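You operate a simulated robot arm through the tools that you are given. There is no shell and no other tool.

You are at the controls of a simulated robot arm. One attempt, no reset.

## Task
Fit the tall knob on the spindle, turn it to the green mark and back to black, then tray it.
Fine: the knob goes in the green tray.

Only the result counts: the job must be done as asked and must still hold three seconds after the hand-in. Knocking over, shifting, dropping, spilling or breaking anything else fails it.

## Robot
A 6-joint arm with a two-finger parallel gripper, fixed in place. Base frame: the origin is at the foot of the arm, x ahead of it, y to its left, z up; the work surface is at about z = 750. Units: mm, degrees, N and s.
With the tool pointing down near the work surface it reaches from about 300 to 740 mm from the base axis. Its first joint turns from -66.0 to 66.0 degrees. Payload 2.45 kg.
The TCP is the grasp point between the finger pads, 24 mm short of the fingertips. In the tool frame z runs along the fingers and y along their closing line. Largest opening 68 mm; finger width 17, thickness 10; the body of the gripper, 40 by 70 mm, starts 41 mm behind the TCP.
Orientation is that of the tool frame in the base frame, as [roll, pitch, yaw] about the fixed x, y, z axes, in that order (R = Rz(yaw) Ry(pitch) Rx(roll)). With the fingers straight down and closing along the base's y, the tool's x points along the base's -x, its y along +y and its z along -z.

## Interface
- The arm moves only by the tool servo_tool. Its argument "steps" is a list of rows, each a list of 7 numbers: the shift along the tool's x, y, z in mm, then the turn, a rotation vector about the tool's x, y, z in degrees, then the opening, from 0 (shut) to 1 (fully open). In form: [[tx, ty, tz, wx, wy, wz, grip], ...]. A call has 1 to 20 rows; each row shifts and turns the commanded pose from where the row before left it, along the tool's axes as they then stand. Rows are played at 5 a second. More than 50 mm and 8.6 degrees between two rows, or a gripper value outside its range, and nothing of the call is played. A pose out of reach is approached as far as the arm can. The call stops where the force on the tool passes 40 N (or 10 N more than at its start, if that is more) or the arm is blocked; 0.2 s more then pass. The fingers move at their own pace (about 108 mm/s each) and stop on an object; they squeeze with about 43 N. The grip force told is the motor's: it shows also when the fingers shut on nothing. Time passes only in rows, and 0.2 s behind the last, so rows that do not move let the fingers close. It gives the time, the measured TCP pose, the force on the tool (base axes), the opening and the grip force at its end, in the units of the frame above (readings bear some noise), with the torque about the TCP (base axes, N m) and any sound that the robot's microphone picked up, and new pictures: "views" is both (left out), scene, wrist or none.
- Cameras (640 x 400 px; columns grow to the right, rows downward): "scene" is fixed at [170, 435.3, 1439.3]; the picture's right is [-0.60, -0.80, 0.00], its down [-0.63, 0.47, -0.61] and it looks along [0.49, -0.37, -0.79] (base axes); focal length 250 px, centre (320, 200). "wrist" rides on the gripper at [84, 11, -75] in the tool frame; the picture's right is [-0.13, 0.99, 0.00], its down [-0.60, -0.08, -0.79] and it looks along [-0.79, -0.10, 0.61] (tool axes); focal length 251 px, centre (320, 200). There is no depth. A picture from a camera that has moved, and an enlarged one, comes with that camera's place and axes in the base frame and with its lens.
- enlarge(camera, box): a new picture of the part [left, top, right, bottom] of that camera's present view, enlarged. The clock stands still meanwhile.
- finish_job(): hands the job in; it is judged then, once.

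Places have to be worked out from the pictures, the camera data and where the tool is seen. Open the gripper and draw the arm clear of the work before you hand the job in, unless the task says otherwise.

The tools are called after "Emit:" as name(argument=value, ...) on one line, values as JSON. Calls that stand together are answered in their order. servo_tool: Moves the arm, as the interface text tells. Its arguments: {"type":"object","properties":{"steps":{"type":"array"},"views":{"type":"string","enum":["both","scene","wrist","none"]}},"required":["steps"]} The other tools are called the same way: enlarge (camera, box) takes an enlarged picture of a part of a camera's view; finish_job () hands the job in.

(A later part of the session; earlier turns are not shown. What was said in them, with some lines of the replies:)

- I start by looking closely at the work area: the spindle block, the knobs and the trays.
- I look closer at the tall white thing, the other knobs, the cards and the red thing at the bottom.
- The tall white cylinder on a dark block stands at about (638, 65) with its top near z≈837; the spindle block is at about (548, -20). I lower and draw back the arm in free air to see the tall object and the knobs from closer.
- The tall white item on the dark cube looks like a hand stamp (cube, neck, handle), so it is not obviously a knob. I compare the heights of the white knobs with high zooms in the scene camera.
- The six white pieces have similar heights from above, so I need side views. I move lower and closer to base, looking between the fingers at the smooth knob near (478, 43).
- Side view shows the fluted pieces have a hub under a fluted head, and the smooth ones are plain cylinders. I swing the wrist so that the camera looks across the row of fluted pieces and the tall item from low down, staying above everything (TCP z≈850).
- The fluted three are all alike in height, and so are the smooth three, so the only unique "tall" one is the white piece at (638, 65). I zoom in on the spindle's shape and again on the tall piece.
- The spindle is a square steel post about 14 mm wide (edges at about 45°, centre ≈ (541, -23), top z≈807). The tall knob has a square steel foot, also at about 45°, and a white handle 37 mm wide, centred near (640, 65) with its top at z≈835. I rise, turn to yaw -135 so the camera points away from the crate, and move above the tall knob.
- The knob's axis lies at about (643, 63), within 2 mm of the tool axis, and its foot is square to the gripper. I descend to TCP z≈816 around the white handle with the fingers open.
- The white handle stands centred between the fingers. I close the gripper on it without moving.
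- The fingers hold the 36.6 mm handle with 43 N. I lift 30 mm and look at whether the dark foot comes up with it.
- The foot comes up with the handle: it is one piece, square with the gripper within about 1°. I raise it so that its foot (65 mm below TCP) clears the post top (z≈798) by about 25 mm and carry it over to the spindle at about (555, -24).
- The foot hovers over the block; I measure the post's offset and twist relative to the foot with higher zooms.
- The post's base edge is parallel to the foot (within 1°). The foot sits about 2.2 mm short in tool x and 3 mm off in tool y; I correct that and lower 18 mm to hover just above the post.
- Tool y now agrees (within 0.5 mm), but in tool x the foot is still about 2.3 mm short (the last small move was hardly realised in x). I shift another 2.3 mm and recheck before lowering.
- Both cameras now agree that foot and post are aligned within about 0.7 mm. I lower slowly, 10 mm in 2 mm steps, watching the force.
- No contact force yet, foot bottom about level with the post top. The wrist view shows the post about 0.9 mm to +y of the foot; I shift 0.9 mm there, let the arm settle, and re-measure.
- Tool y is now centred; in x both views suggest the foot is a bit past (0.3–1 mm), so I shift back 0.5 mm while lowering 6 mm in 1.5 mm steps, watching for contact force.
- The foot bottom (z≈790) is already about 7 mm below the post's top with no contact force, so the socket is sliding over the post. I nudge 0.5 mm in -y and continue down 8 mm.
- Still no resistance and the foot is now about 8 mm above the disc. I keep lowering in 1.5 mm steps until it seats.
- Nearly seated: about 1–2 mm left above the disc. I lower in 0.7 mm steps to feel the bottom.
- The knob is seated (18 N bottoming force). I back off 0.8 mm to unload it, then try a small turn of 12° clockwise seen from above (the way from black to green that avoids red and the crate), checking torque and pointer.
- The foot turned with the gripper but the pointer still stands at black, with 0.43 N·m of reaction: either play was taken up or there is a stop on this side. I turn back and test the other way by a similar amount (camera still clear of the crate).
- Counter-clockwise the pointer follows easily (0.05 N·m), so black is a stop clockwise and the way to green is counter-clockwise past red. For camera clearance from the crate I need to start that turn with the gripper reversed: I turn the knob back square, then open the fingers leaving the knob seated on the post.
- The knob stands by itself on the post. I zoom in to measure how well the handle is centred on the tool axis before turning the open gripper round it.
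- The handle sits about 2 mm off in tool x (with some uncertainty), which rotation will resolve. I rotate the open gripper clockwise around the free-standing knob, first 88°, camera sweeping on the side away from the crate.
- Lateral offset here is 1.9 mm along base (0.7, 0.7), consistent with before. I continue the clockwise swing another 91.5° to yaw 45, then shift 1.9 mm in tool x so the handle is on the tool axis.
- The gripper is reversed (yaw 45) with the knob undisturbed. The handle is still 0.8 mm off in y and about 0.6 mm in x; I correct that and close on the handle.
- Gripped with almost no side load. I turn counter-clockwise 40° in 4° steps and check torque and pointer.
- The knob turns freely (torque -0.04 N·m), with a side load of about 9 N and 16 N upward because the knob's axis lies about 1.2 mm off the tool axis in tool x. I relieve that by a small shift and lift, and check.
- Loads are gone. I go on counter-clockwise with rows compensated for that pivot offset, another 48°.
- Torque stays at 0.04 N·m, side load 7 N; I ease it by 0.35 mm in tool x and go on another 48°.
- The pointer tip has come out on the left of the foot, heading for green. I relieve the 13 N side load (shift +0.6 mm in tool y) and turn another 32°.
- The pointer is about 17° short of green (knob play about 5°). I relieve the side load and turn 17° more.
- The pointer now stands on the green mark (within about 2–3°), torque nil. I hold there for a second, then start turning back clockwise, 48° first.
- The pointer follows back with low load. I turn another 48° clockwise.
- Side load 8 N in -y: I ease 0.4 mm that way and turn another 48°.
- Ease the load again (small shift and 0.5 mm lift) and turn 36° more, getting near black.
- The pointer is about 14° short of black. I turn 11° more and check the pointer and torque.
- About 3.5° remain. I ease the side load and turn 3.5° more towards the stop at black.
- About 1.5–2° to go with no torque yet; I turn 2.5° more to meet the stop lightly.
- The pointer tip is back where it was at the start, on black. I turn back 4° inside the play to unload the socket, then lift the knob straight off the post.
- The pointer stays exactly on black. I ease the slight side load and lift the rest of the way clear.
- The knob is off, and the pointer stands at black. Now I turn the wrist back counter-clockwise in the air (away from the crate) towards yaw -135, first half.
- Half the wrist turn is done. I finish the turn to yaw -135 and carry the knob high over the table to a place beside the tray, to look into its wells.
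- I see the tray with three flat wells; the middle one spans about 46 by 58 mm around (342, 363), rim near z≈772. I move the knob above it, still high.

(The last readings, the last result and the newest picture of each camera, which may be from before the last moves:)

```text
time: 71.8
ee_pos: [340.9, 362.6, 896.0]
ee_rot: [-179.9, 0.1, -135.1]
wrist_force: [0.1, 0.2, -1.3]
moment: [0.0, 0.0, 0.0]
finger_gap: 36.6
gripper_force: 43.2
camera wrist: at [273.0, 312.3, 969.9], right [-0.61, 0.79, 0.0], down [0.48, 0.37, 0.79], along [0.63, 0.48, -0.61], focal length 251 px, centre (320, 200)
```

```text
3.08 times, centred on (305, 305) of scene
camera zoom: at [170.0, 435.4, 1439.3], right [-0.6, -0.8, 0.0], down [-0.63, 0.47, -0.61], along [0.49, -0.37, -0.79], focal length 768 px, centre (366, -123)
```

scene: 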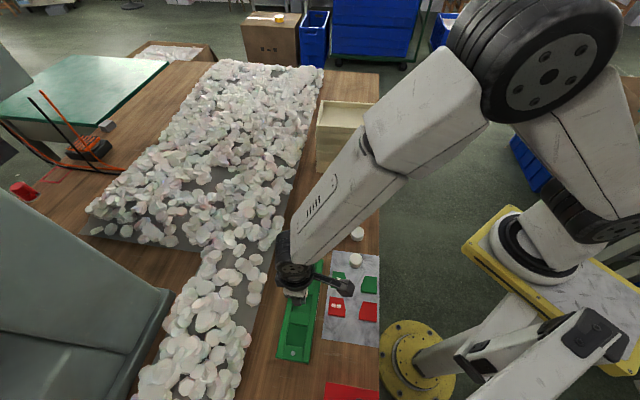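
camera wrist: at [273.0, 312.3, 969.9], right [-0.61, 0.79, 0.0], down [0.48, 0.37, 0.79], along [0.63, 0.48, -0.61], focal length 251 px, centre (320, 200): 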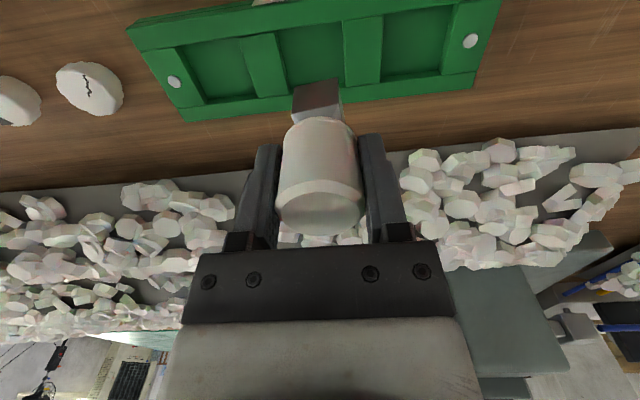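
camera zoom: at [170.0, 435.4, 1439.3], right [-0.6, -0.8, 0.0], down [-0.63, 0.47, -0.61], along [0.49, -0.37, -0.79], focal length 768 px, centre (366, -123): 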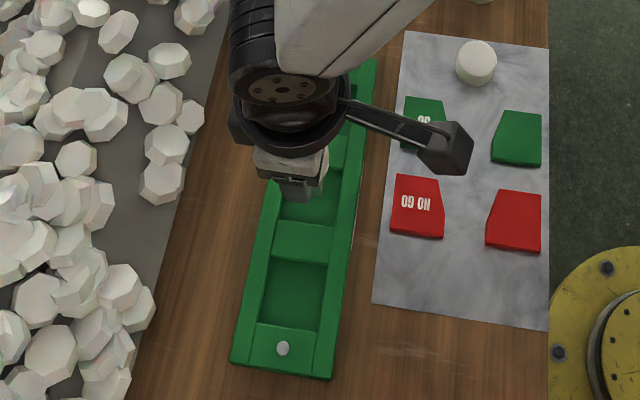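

In the tool frame the middle well is centred about (-4, -5.5) mm, so I shift (-3, -5.5) and lower 55 mm, keeping the foot just above the floor level, then re-check.

Emit:
servo_tool(steps=[[-3, -5.5, 0, 0, 0, 0, 0], [0, 0, 20, 0, 0, 0, 0], [0, 0, 20, 0, 0, 0, 0], [0, 0, 12, 0, 0, 0, 0], [0, 0, 0, 0, 0, 0, 0]], views="wrist")

Emit:
enlarge(camera="wrist", box=[220, 0, 420, 140])

Emit:
enlarge(camera="scene", box=[265, 260, 345, 340])

```text
time: 73.0
ee_pos: [345.6, 361.7, 844.1]
ee_rot: [179.9, 0.3, -135.1]
wrist_force: [0.2, 0.5, -0.7]
moment: [0.03, 0.01, 0.0]
finger_gap: 36.7
gripper_force: 43.2
camera wrist: at [278.5, 310.4, 918.4], right [-0.61, 0.79, 0.0], down [0.48, 0.37, 0.79], along [0.63, 0.48, -0.61], focal length 251 px, centre (320, 200)
```

wrist: 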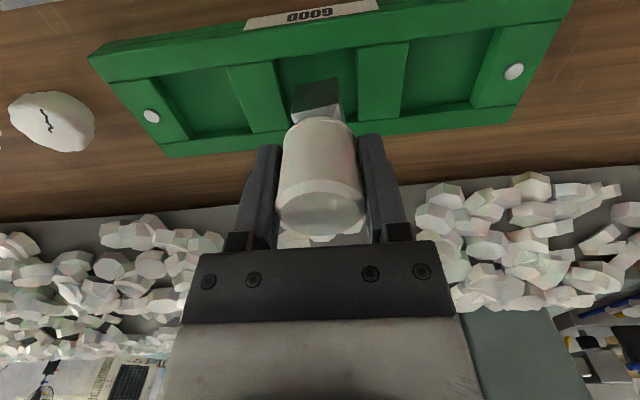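

```text
2.86 times, centred on (320, 70) of wrist
camera zoom: at [278.5, 310.4, 918.4], right [-0.61, 0.79, 0.0], down [0.48, 0.37, 0.79], along [0.63, 0.48, -0.61], focal length 718 px, centre (320, 571)
```

zoom: 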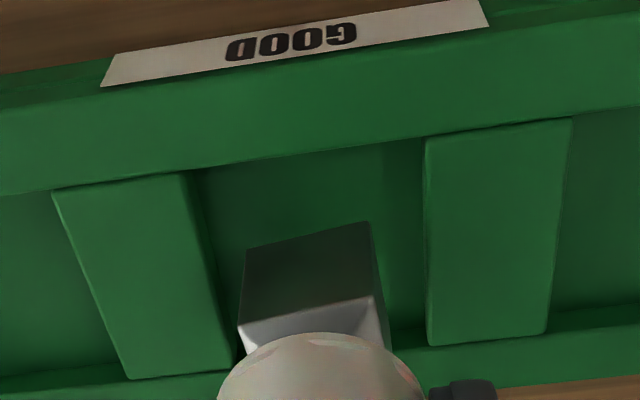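

```text
5.00 times, centred on (305, 300) of scene
camera zoom: at [170.0, 435.4, 1439.3], right [-0.6, -0.8, 0.0], down [-0.63, 0.47, -0.61], along [0.49, -0.37, -0.79], focal length 1249 px, centre (395, -300)
```

zoom: 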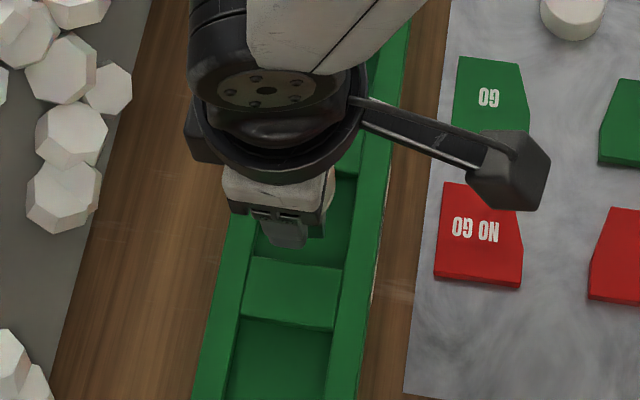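

The foot is centred in the middle well (within 1–2 mm) with its bottom just above the rim. I lower 17 mm, then in small steps to feel the floor.

Emit:
servo_tool(steps=[[0, 0, 8, 0, 0, 0, 0], [0, 0, 8, 0, 0, 0, 0], [0, 0, 1.5, 0, 0, 0, 0], [0, 0, 1.5, 0, 0, 0, 0], [0, 0, 0, 0, 0, 0, 0]], views="none")

Emit:
enlarge(camera="wrist", box=[220, 0, 420, 140])

```text
time: 74.2
ee_pos: [346.9, 362.2, 829.1]
ee_rot: [179.9, 0.4, -135.1]
wrist_force: [-0.2, -3.4, 31.3]
moment: [-0.17, -0.42, -0.25]
finger_gap: 36.8
gripper_force: 43.2
```

```text
2.86 times, centred on (320, 70) of wrist
camera zoom: at [279.0, 310.8, 901.6], right [-0.61, 0.79, 0.0], down [0.48, 0.37, 0.8], along [0.63, 0.49, -0.6], focal length 718 px, centre (320, 571)
```

zoom: 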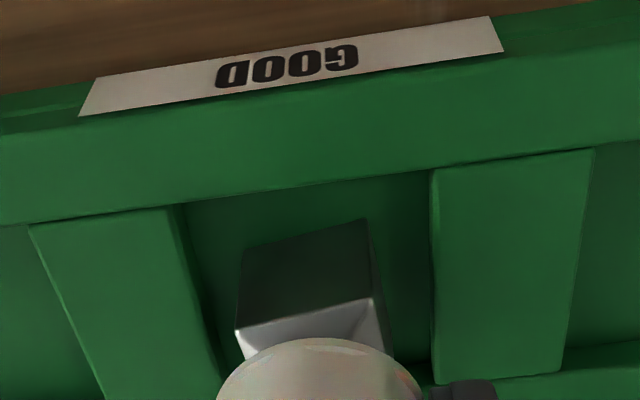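

Contact with the well floor at 31 N, more than wanted; I back off in half-millimetre steps to nearly nothing before releasing.

Emit:
servo_tool(steps=[[0, 0, -0.5, 0, 0, 0, 0], [0, 0, -0.5, 0, 0, 0, 0], [0, 0, -0.3, 0, 0, 0, 0], [0, 0, 0, 0, 0, 0, 0]], views="both")

```text
time: 75.2
ee_pos: [346.3, 359.2, 826.9]
ee_rot: [-180.0, 0.0, -135.1]
wrist_force: [2.1, 1.1, 7.5]
moment: [0.13, -0.29, -0.08]
finger_gap: 36.7
gripper_force: 42.6
camera wrist: at [278.3, 308.4, 901.4], right [-0.61, 0.79, 0.0], down [0.48, 0.37, 0.79], along [0.63, 0.48, -0.61], focal length 251 px, centre (320, 200)
```

scene: 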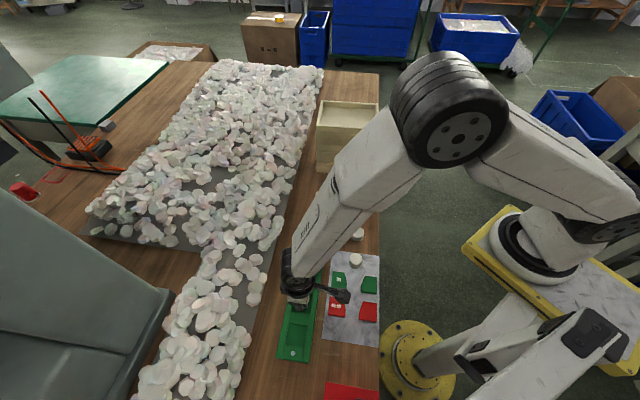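
wrist: 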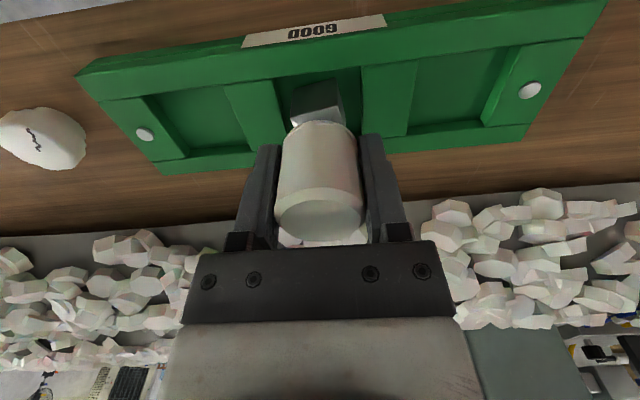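

Emit:
enlarge(camera="wrist", box=[250, 40, 390, 150])

Emit:
enlarge(camera="scene", box=[265, 260, 345, 340])

```text
3.64 times, centred on (320, 95) of wrist
camera zoom: at [278.3, 308.4, 901.4], right [-0.61, 0.79, 0.0], down [0.48, 0.37, 0.79], along [0.63, 0.48, -0.61], focal length 914 px, centre (320, 582)
```

zoom: 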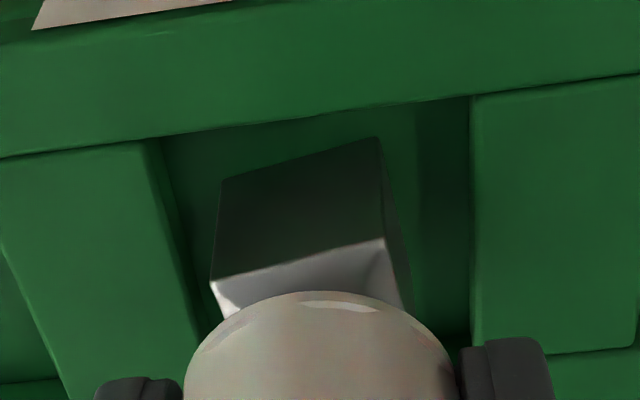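

```text
5.00 times, centred on (305, 300) of scene
camera zoom: at [169.9, 435.3, 1439.3], right [-0.6, -0.8, 0.0], down [-0.63, 0.47, -0.61], along [0.49, -0.37, -0.79], focal length 1249 px, centre (395, -300)
```

zoom: 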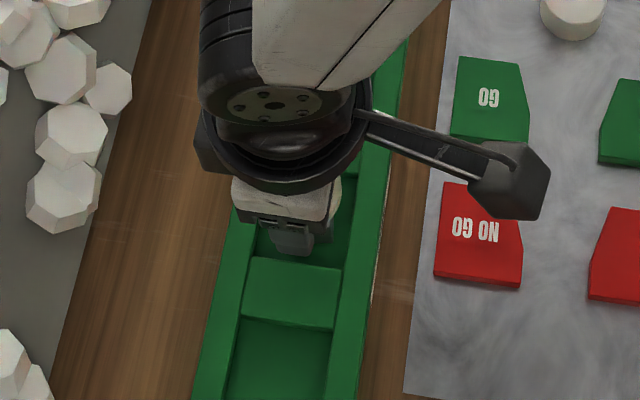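

The foot stands well inside the middle well, loaded with 7 N. I ease another 0.4 mm and open the fingers gradually.

Emit:
servo_tool(steps=[[0, 0, -0.4, 0, 0, 0, 0], [0, 0, 0, 0, 0, 0, 0.54], [0, 0, 0, 0, 0, 0, 0.57], [0, 0, 0, 0, 0, 0, 0.62], [0, 0, 0, 0, 0, 0, 0.7], [0, 0, 0, 0, 0, 0, 0.8], [0, 0, 0, 0, 0, 0, 0.85], [0, 0, 0, 0, 0, 0, 0.85]], views="both")

Emit:
enlarge(camera="wrist", box=[240, 40, 400, 250])

```text
time: 77.0
ee_pos: [346.7, 359.0, 827.5]
ee_rot: [-180.0, 0.2, -135.2]
wrist_force: [0.3, -0.4, -0.8]
moment: [0.0, -0.01, -0.02]
finger_gap: 58.0
gripper_force: 0.1
camera wrist: at [278.7, 309.2, 902.3], right [-0.61, 0.79, 0.0], down [0.48, 0.37, 0.79], along [0.63, 0.48, -0.61], focal length 251 px, centre (320, 200)
```

scene: 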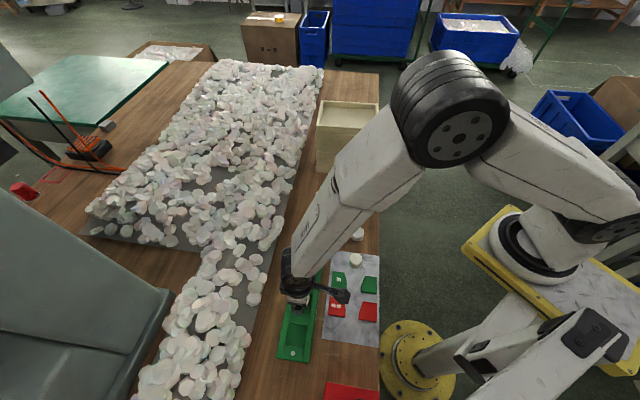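
wrist: 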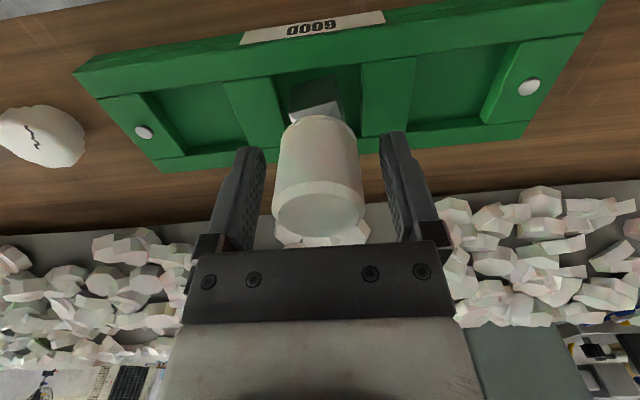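

```text
1.90 times, centred on (320, 145) of wrist
camera zoom: at [278.7, 309.2, 902.3], right [-0.61, 0.79, 0.0], down [0.48, 0.37, 0.79], along [0.63, 0.48, -0.61], focal length 479 px, centre (320, 305)
```

zoom: 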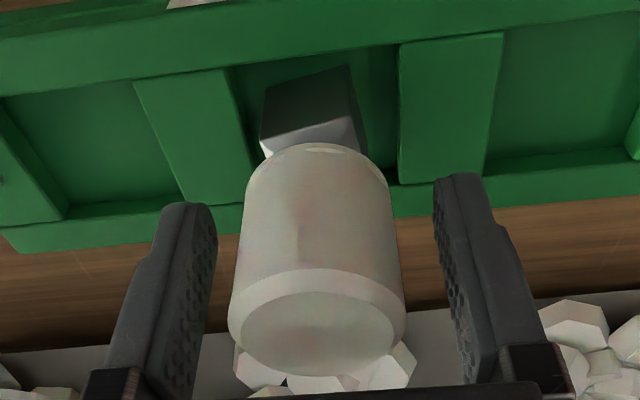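

The knob stands upright in the middle well of the green tray, released. I withdraw straight up.

Emit:
servo_tool(steps=[[0, 0, -10, 0, 0, 0, 0.85], [0, 0, -20, 0, 0, 0, 0.85], [0, 0, -30, 0, 0, 0, 0.85], [0, 0, -40, 0, 0, 0, 0.85], [0, 0, -40, 0, 0, 0, 0.85], [0, 0, -40, 0, 0, 0, 0.85], [0, 0, 0, 0, 0, 0, 0.85]], views="both")

Emit:
enlarge(camera="wrist", box=[220, 0, 420, 160])

```text
time: 78.6
ee_pos: [344.8, 359.9, 1008.8]
ee_rot: [180.0, 0.1, -135.2]
wrist_force: [0.4, 0.3, 1.1]
moment: [0.02, 0.0, -0.01]
finger_gap: 57.8
gripper_force: 0.0
camera wrist: at [277.6, 309.3, 1083.5], right [-0.61, 0.79, 0.0], down [0.48, 0.37, 0.79], along [0.63, 0.48, -0.61], focal length 251 px, centre (320, 200)
```

scene: 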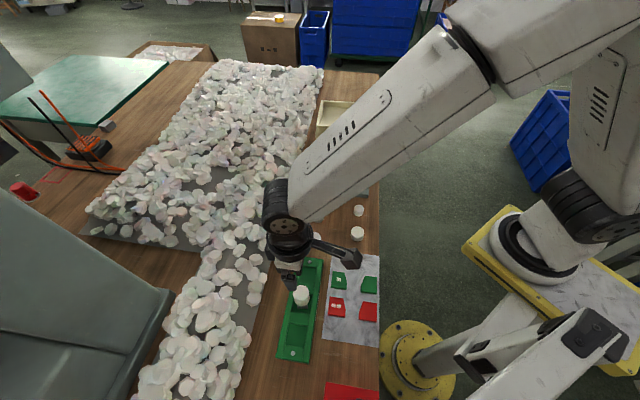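
wrist: 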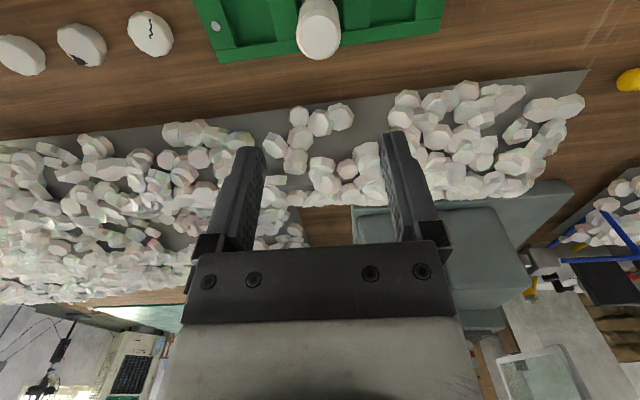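

```text
2.50 times, centred on (320, 80) of wrist
camera zoom: at [277.6, 309.3, 1083.5], right [-0.61, 0.79, 0.0], down [0.48, 0.37, 0.79], along [0.63, 0.48, -0.61], focal length 629 px, centre (320, 500)
```

zoom: 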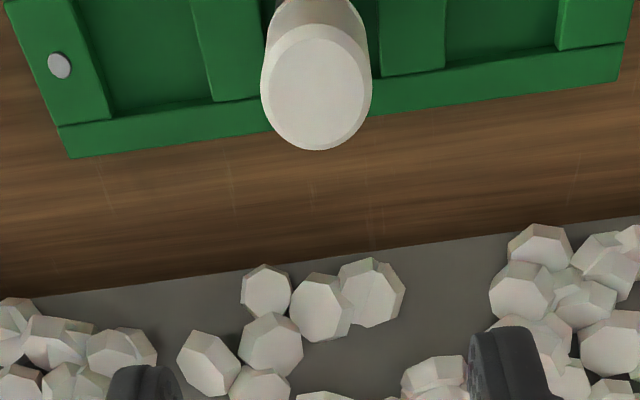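

The knob stands alone in the tray. I draw the arm away to the right and up, clear of the tray and the other parts, and take a last look.

Emit:
servo_tool(steps=[[18, -43, -5, 0, 0, 0, 1], [18, -43, -5, 0, 0, 0, 1], [18, -43, -5, 0, 0, 0, 1], [18, -43, -5, 0, 0, 0, 1], [18, -43, -5, 0, 0, 0, 1], [18, -43, -5, 0, 0, 0, 1], [0, 0, 0, 0, 0, 0, 1], [0, 0, 0, 0, 0, 0, 1]], views="both")

Emit:
enlarge(camera="scene", box=[265, 240, 385, 370])

Emit:
enlarge(camera="scene", box=[300, 150, 390, 250])

```text
time: 80.4
ee_pos: [453.8, 100.7, 1034.7]
ee_rot: [180.0, 0.1, -135.1]
wrist_force: [0.3, 1.2, 0.3]
moment: [0.0, -0.03, 0.07]
finger_gap: 68.1
gripper_force: 0.1
camera wrist: at [385.1, 50.2, 1109.1], right [-0.61, 0.79, 0.0], down [0.48, 0.37, 0.79], along [0.63, 0.48, -0.61], focal length 251 px, centre (320, 200)
```

scene: 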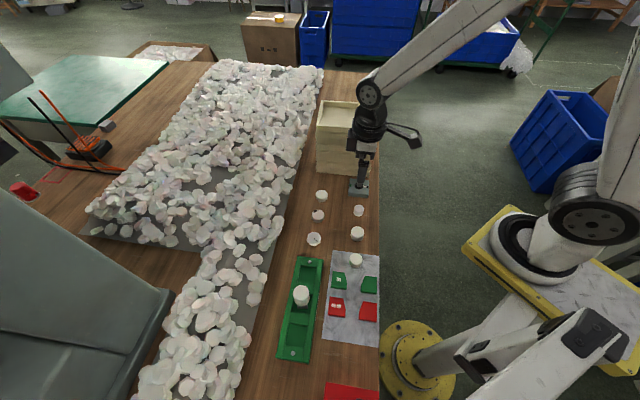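
wrist: 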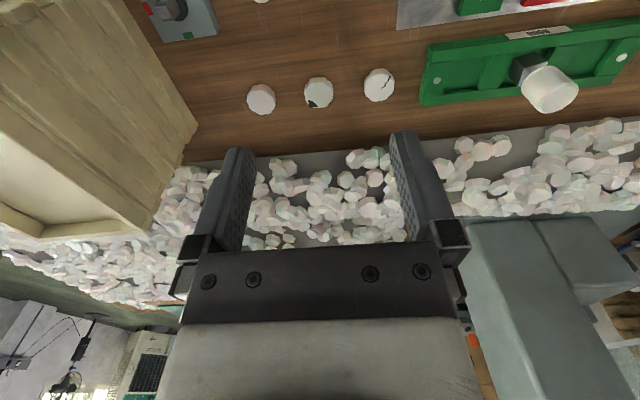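

```text
3.08 times, centred on (325, 305) of scene
camera zoom: at [170.0, 435.3, 1439.3], right [-0.6, -0.8, 0.0], down [-0.63, 0.47, -0.61], along [0.49, -0.37, -0.79], focal length 768 px, centre (305, -123)
```

zoom: 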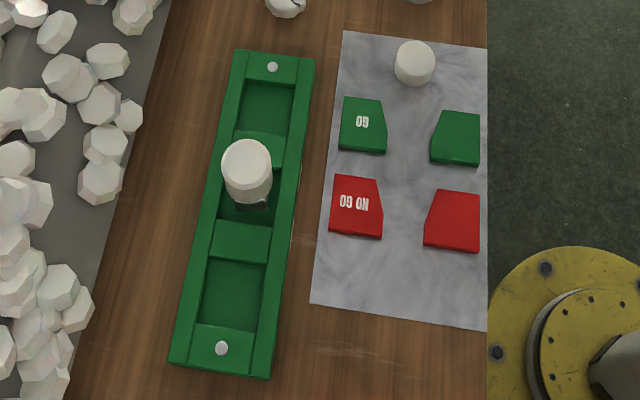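

```text
4.00 times, centred on (345, 200) of scene
camera zoom: at [170.0, 435.3, 1439.3], right [-0.6, -0.8, 0.0], down [-0.63, 0.47, -0.61], along [0.49, -0.37, -0.79], focal length 999 px, centre (220, 200)
```

zoom: 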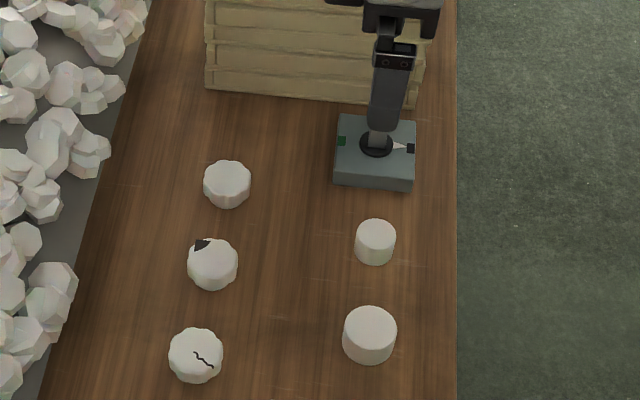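

The knob stands in the green tray's middle well, the tray and the other pieces are where they were, the pointer is on black, and the open gripper is clear. I hand the job in.

Emit:
finish_job()

```text
The job is handed in.
```

I fitted the tall knob on the spindle, turned it from black to the green mark and back to black, then stood it upright in the middle well of the green tray. The job is handed in, but I have no verdict from the judge.

- **Green mark:** the pointer reached the mark and, from the pictures, overshot it by about 2–3°. I held it there for about a second before turning back.
- **Direction:** clockwise from black seemed blocked, so the turn to green went counter-clockwise past the red mark, and back the same way.
- **Regrip:** early on I let go of the knob while it stood on the spindle, swung the open gripper half a turn around it and gripped it again. This kept the wrist camera clear of the crate.
- **Black mark:** after the knob was lifted off, the pointer stood where it had been at the start.
- **Tray:** the foot met the well floor at about 31 N, more than I intended. I eased it back before letting go. In the last picture the tray had not moved.
- **Sound:** the microphone reported none during the job.

In the last picture the other pieces on the bench were where they had been. The gripper was open and drawn clear before hand-in.
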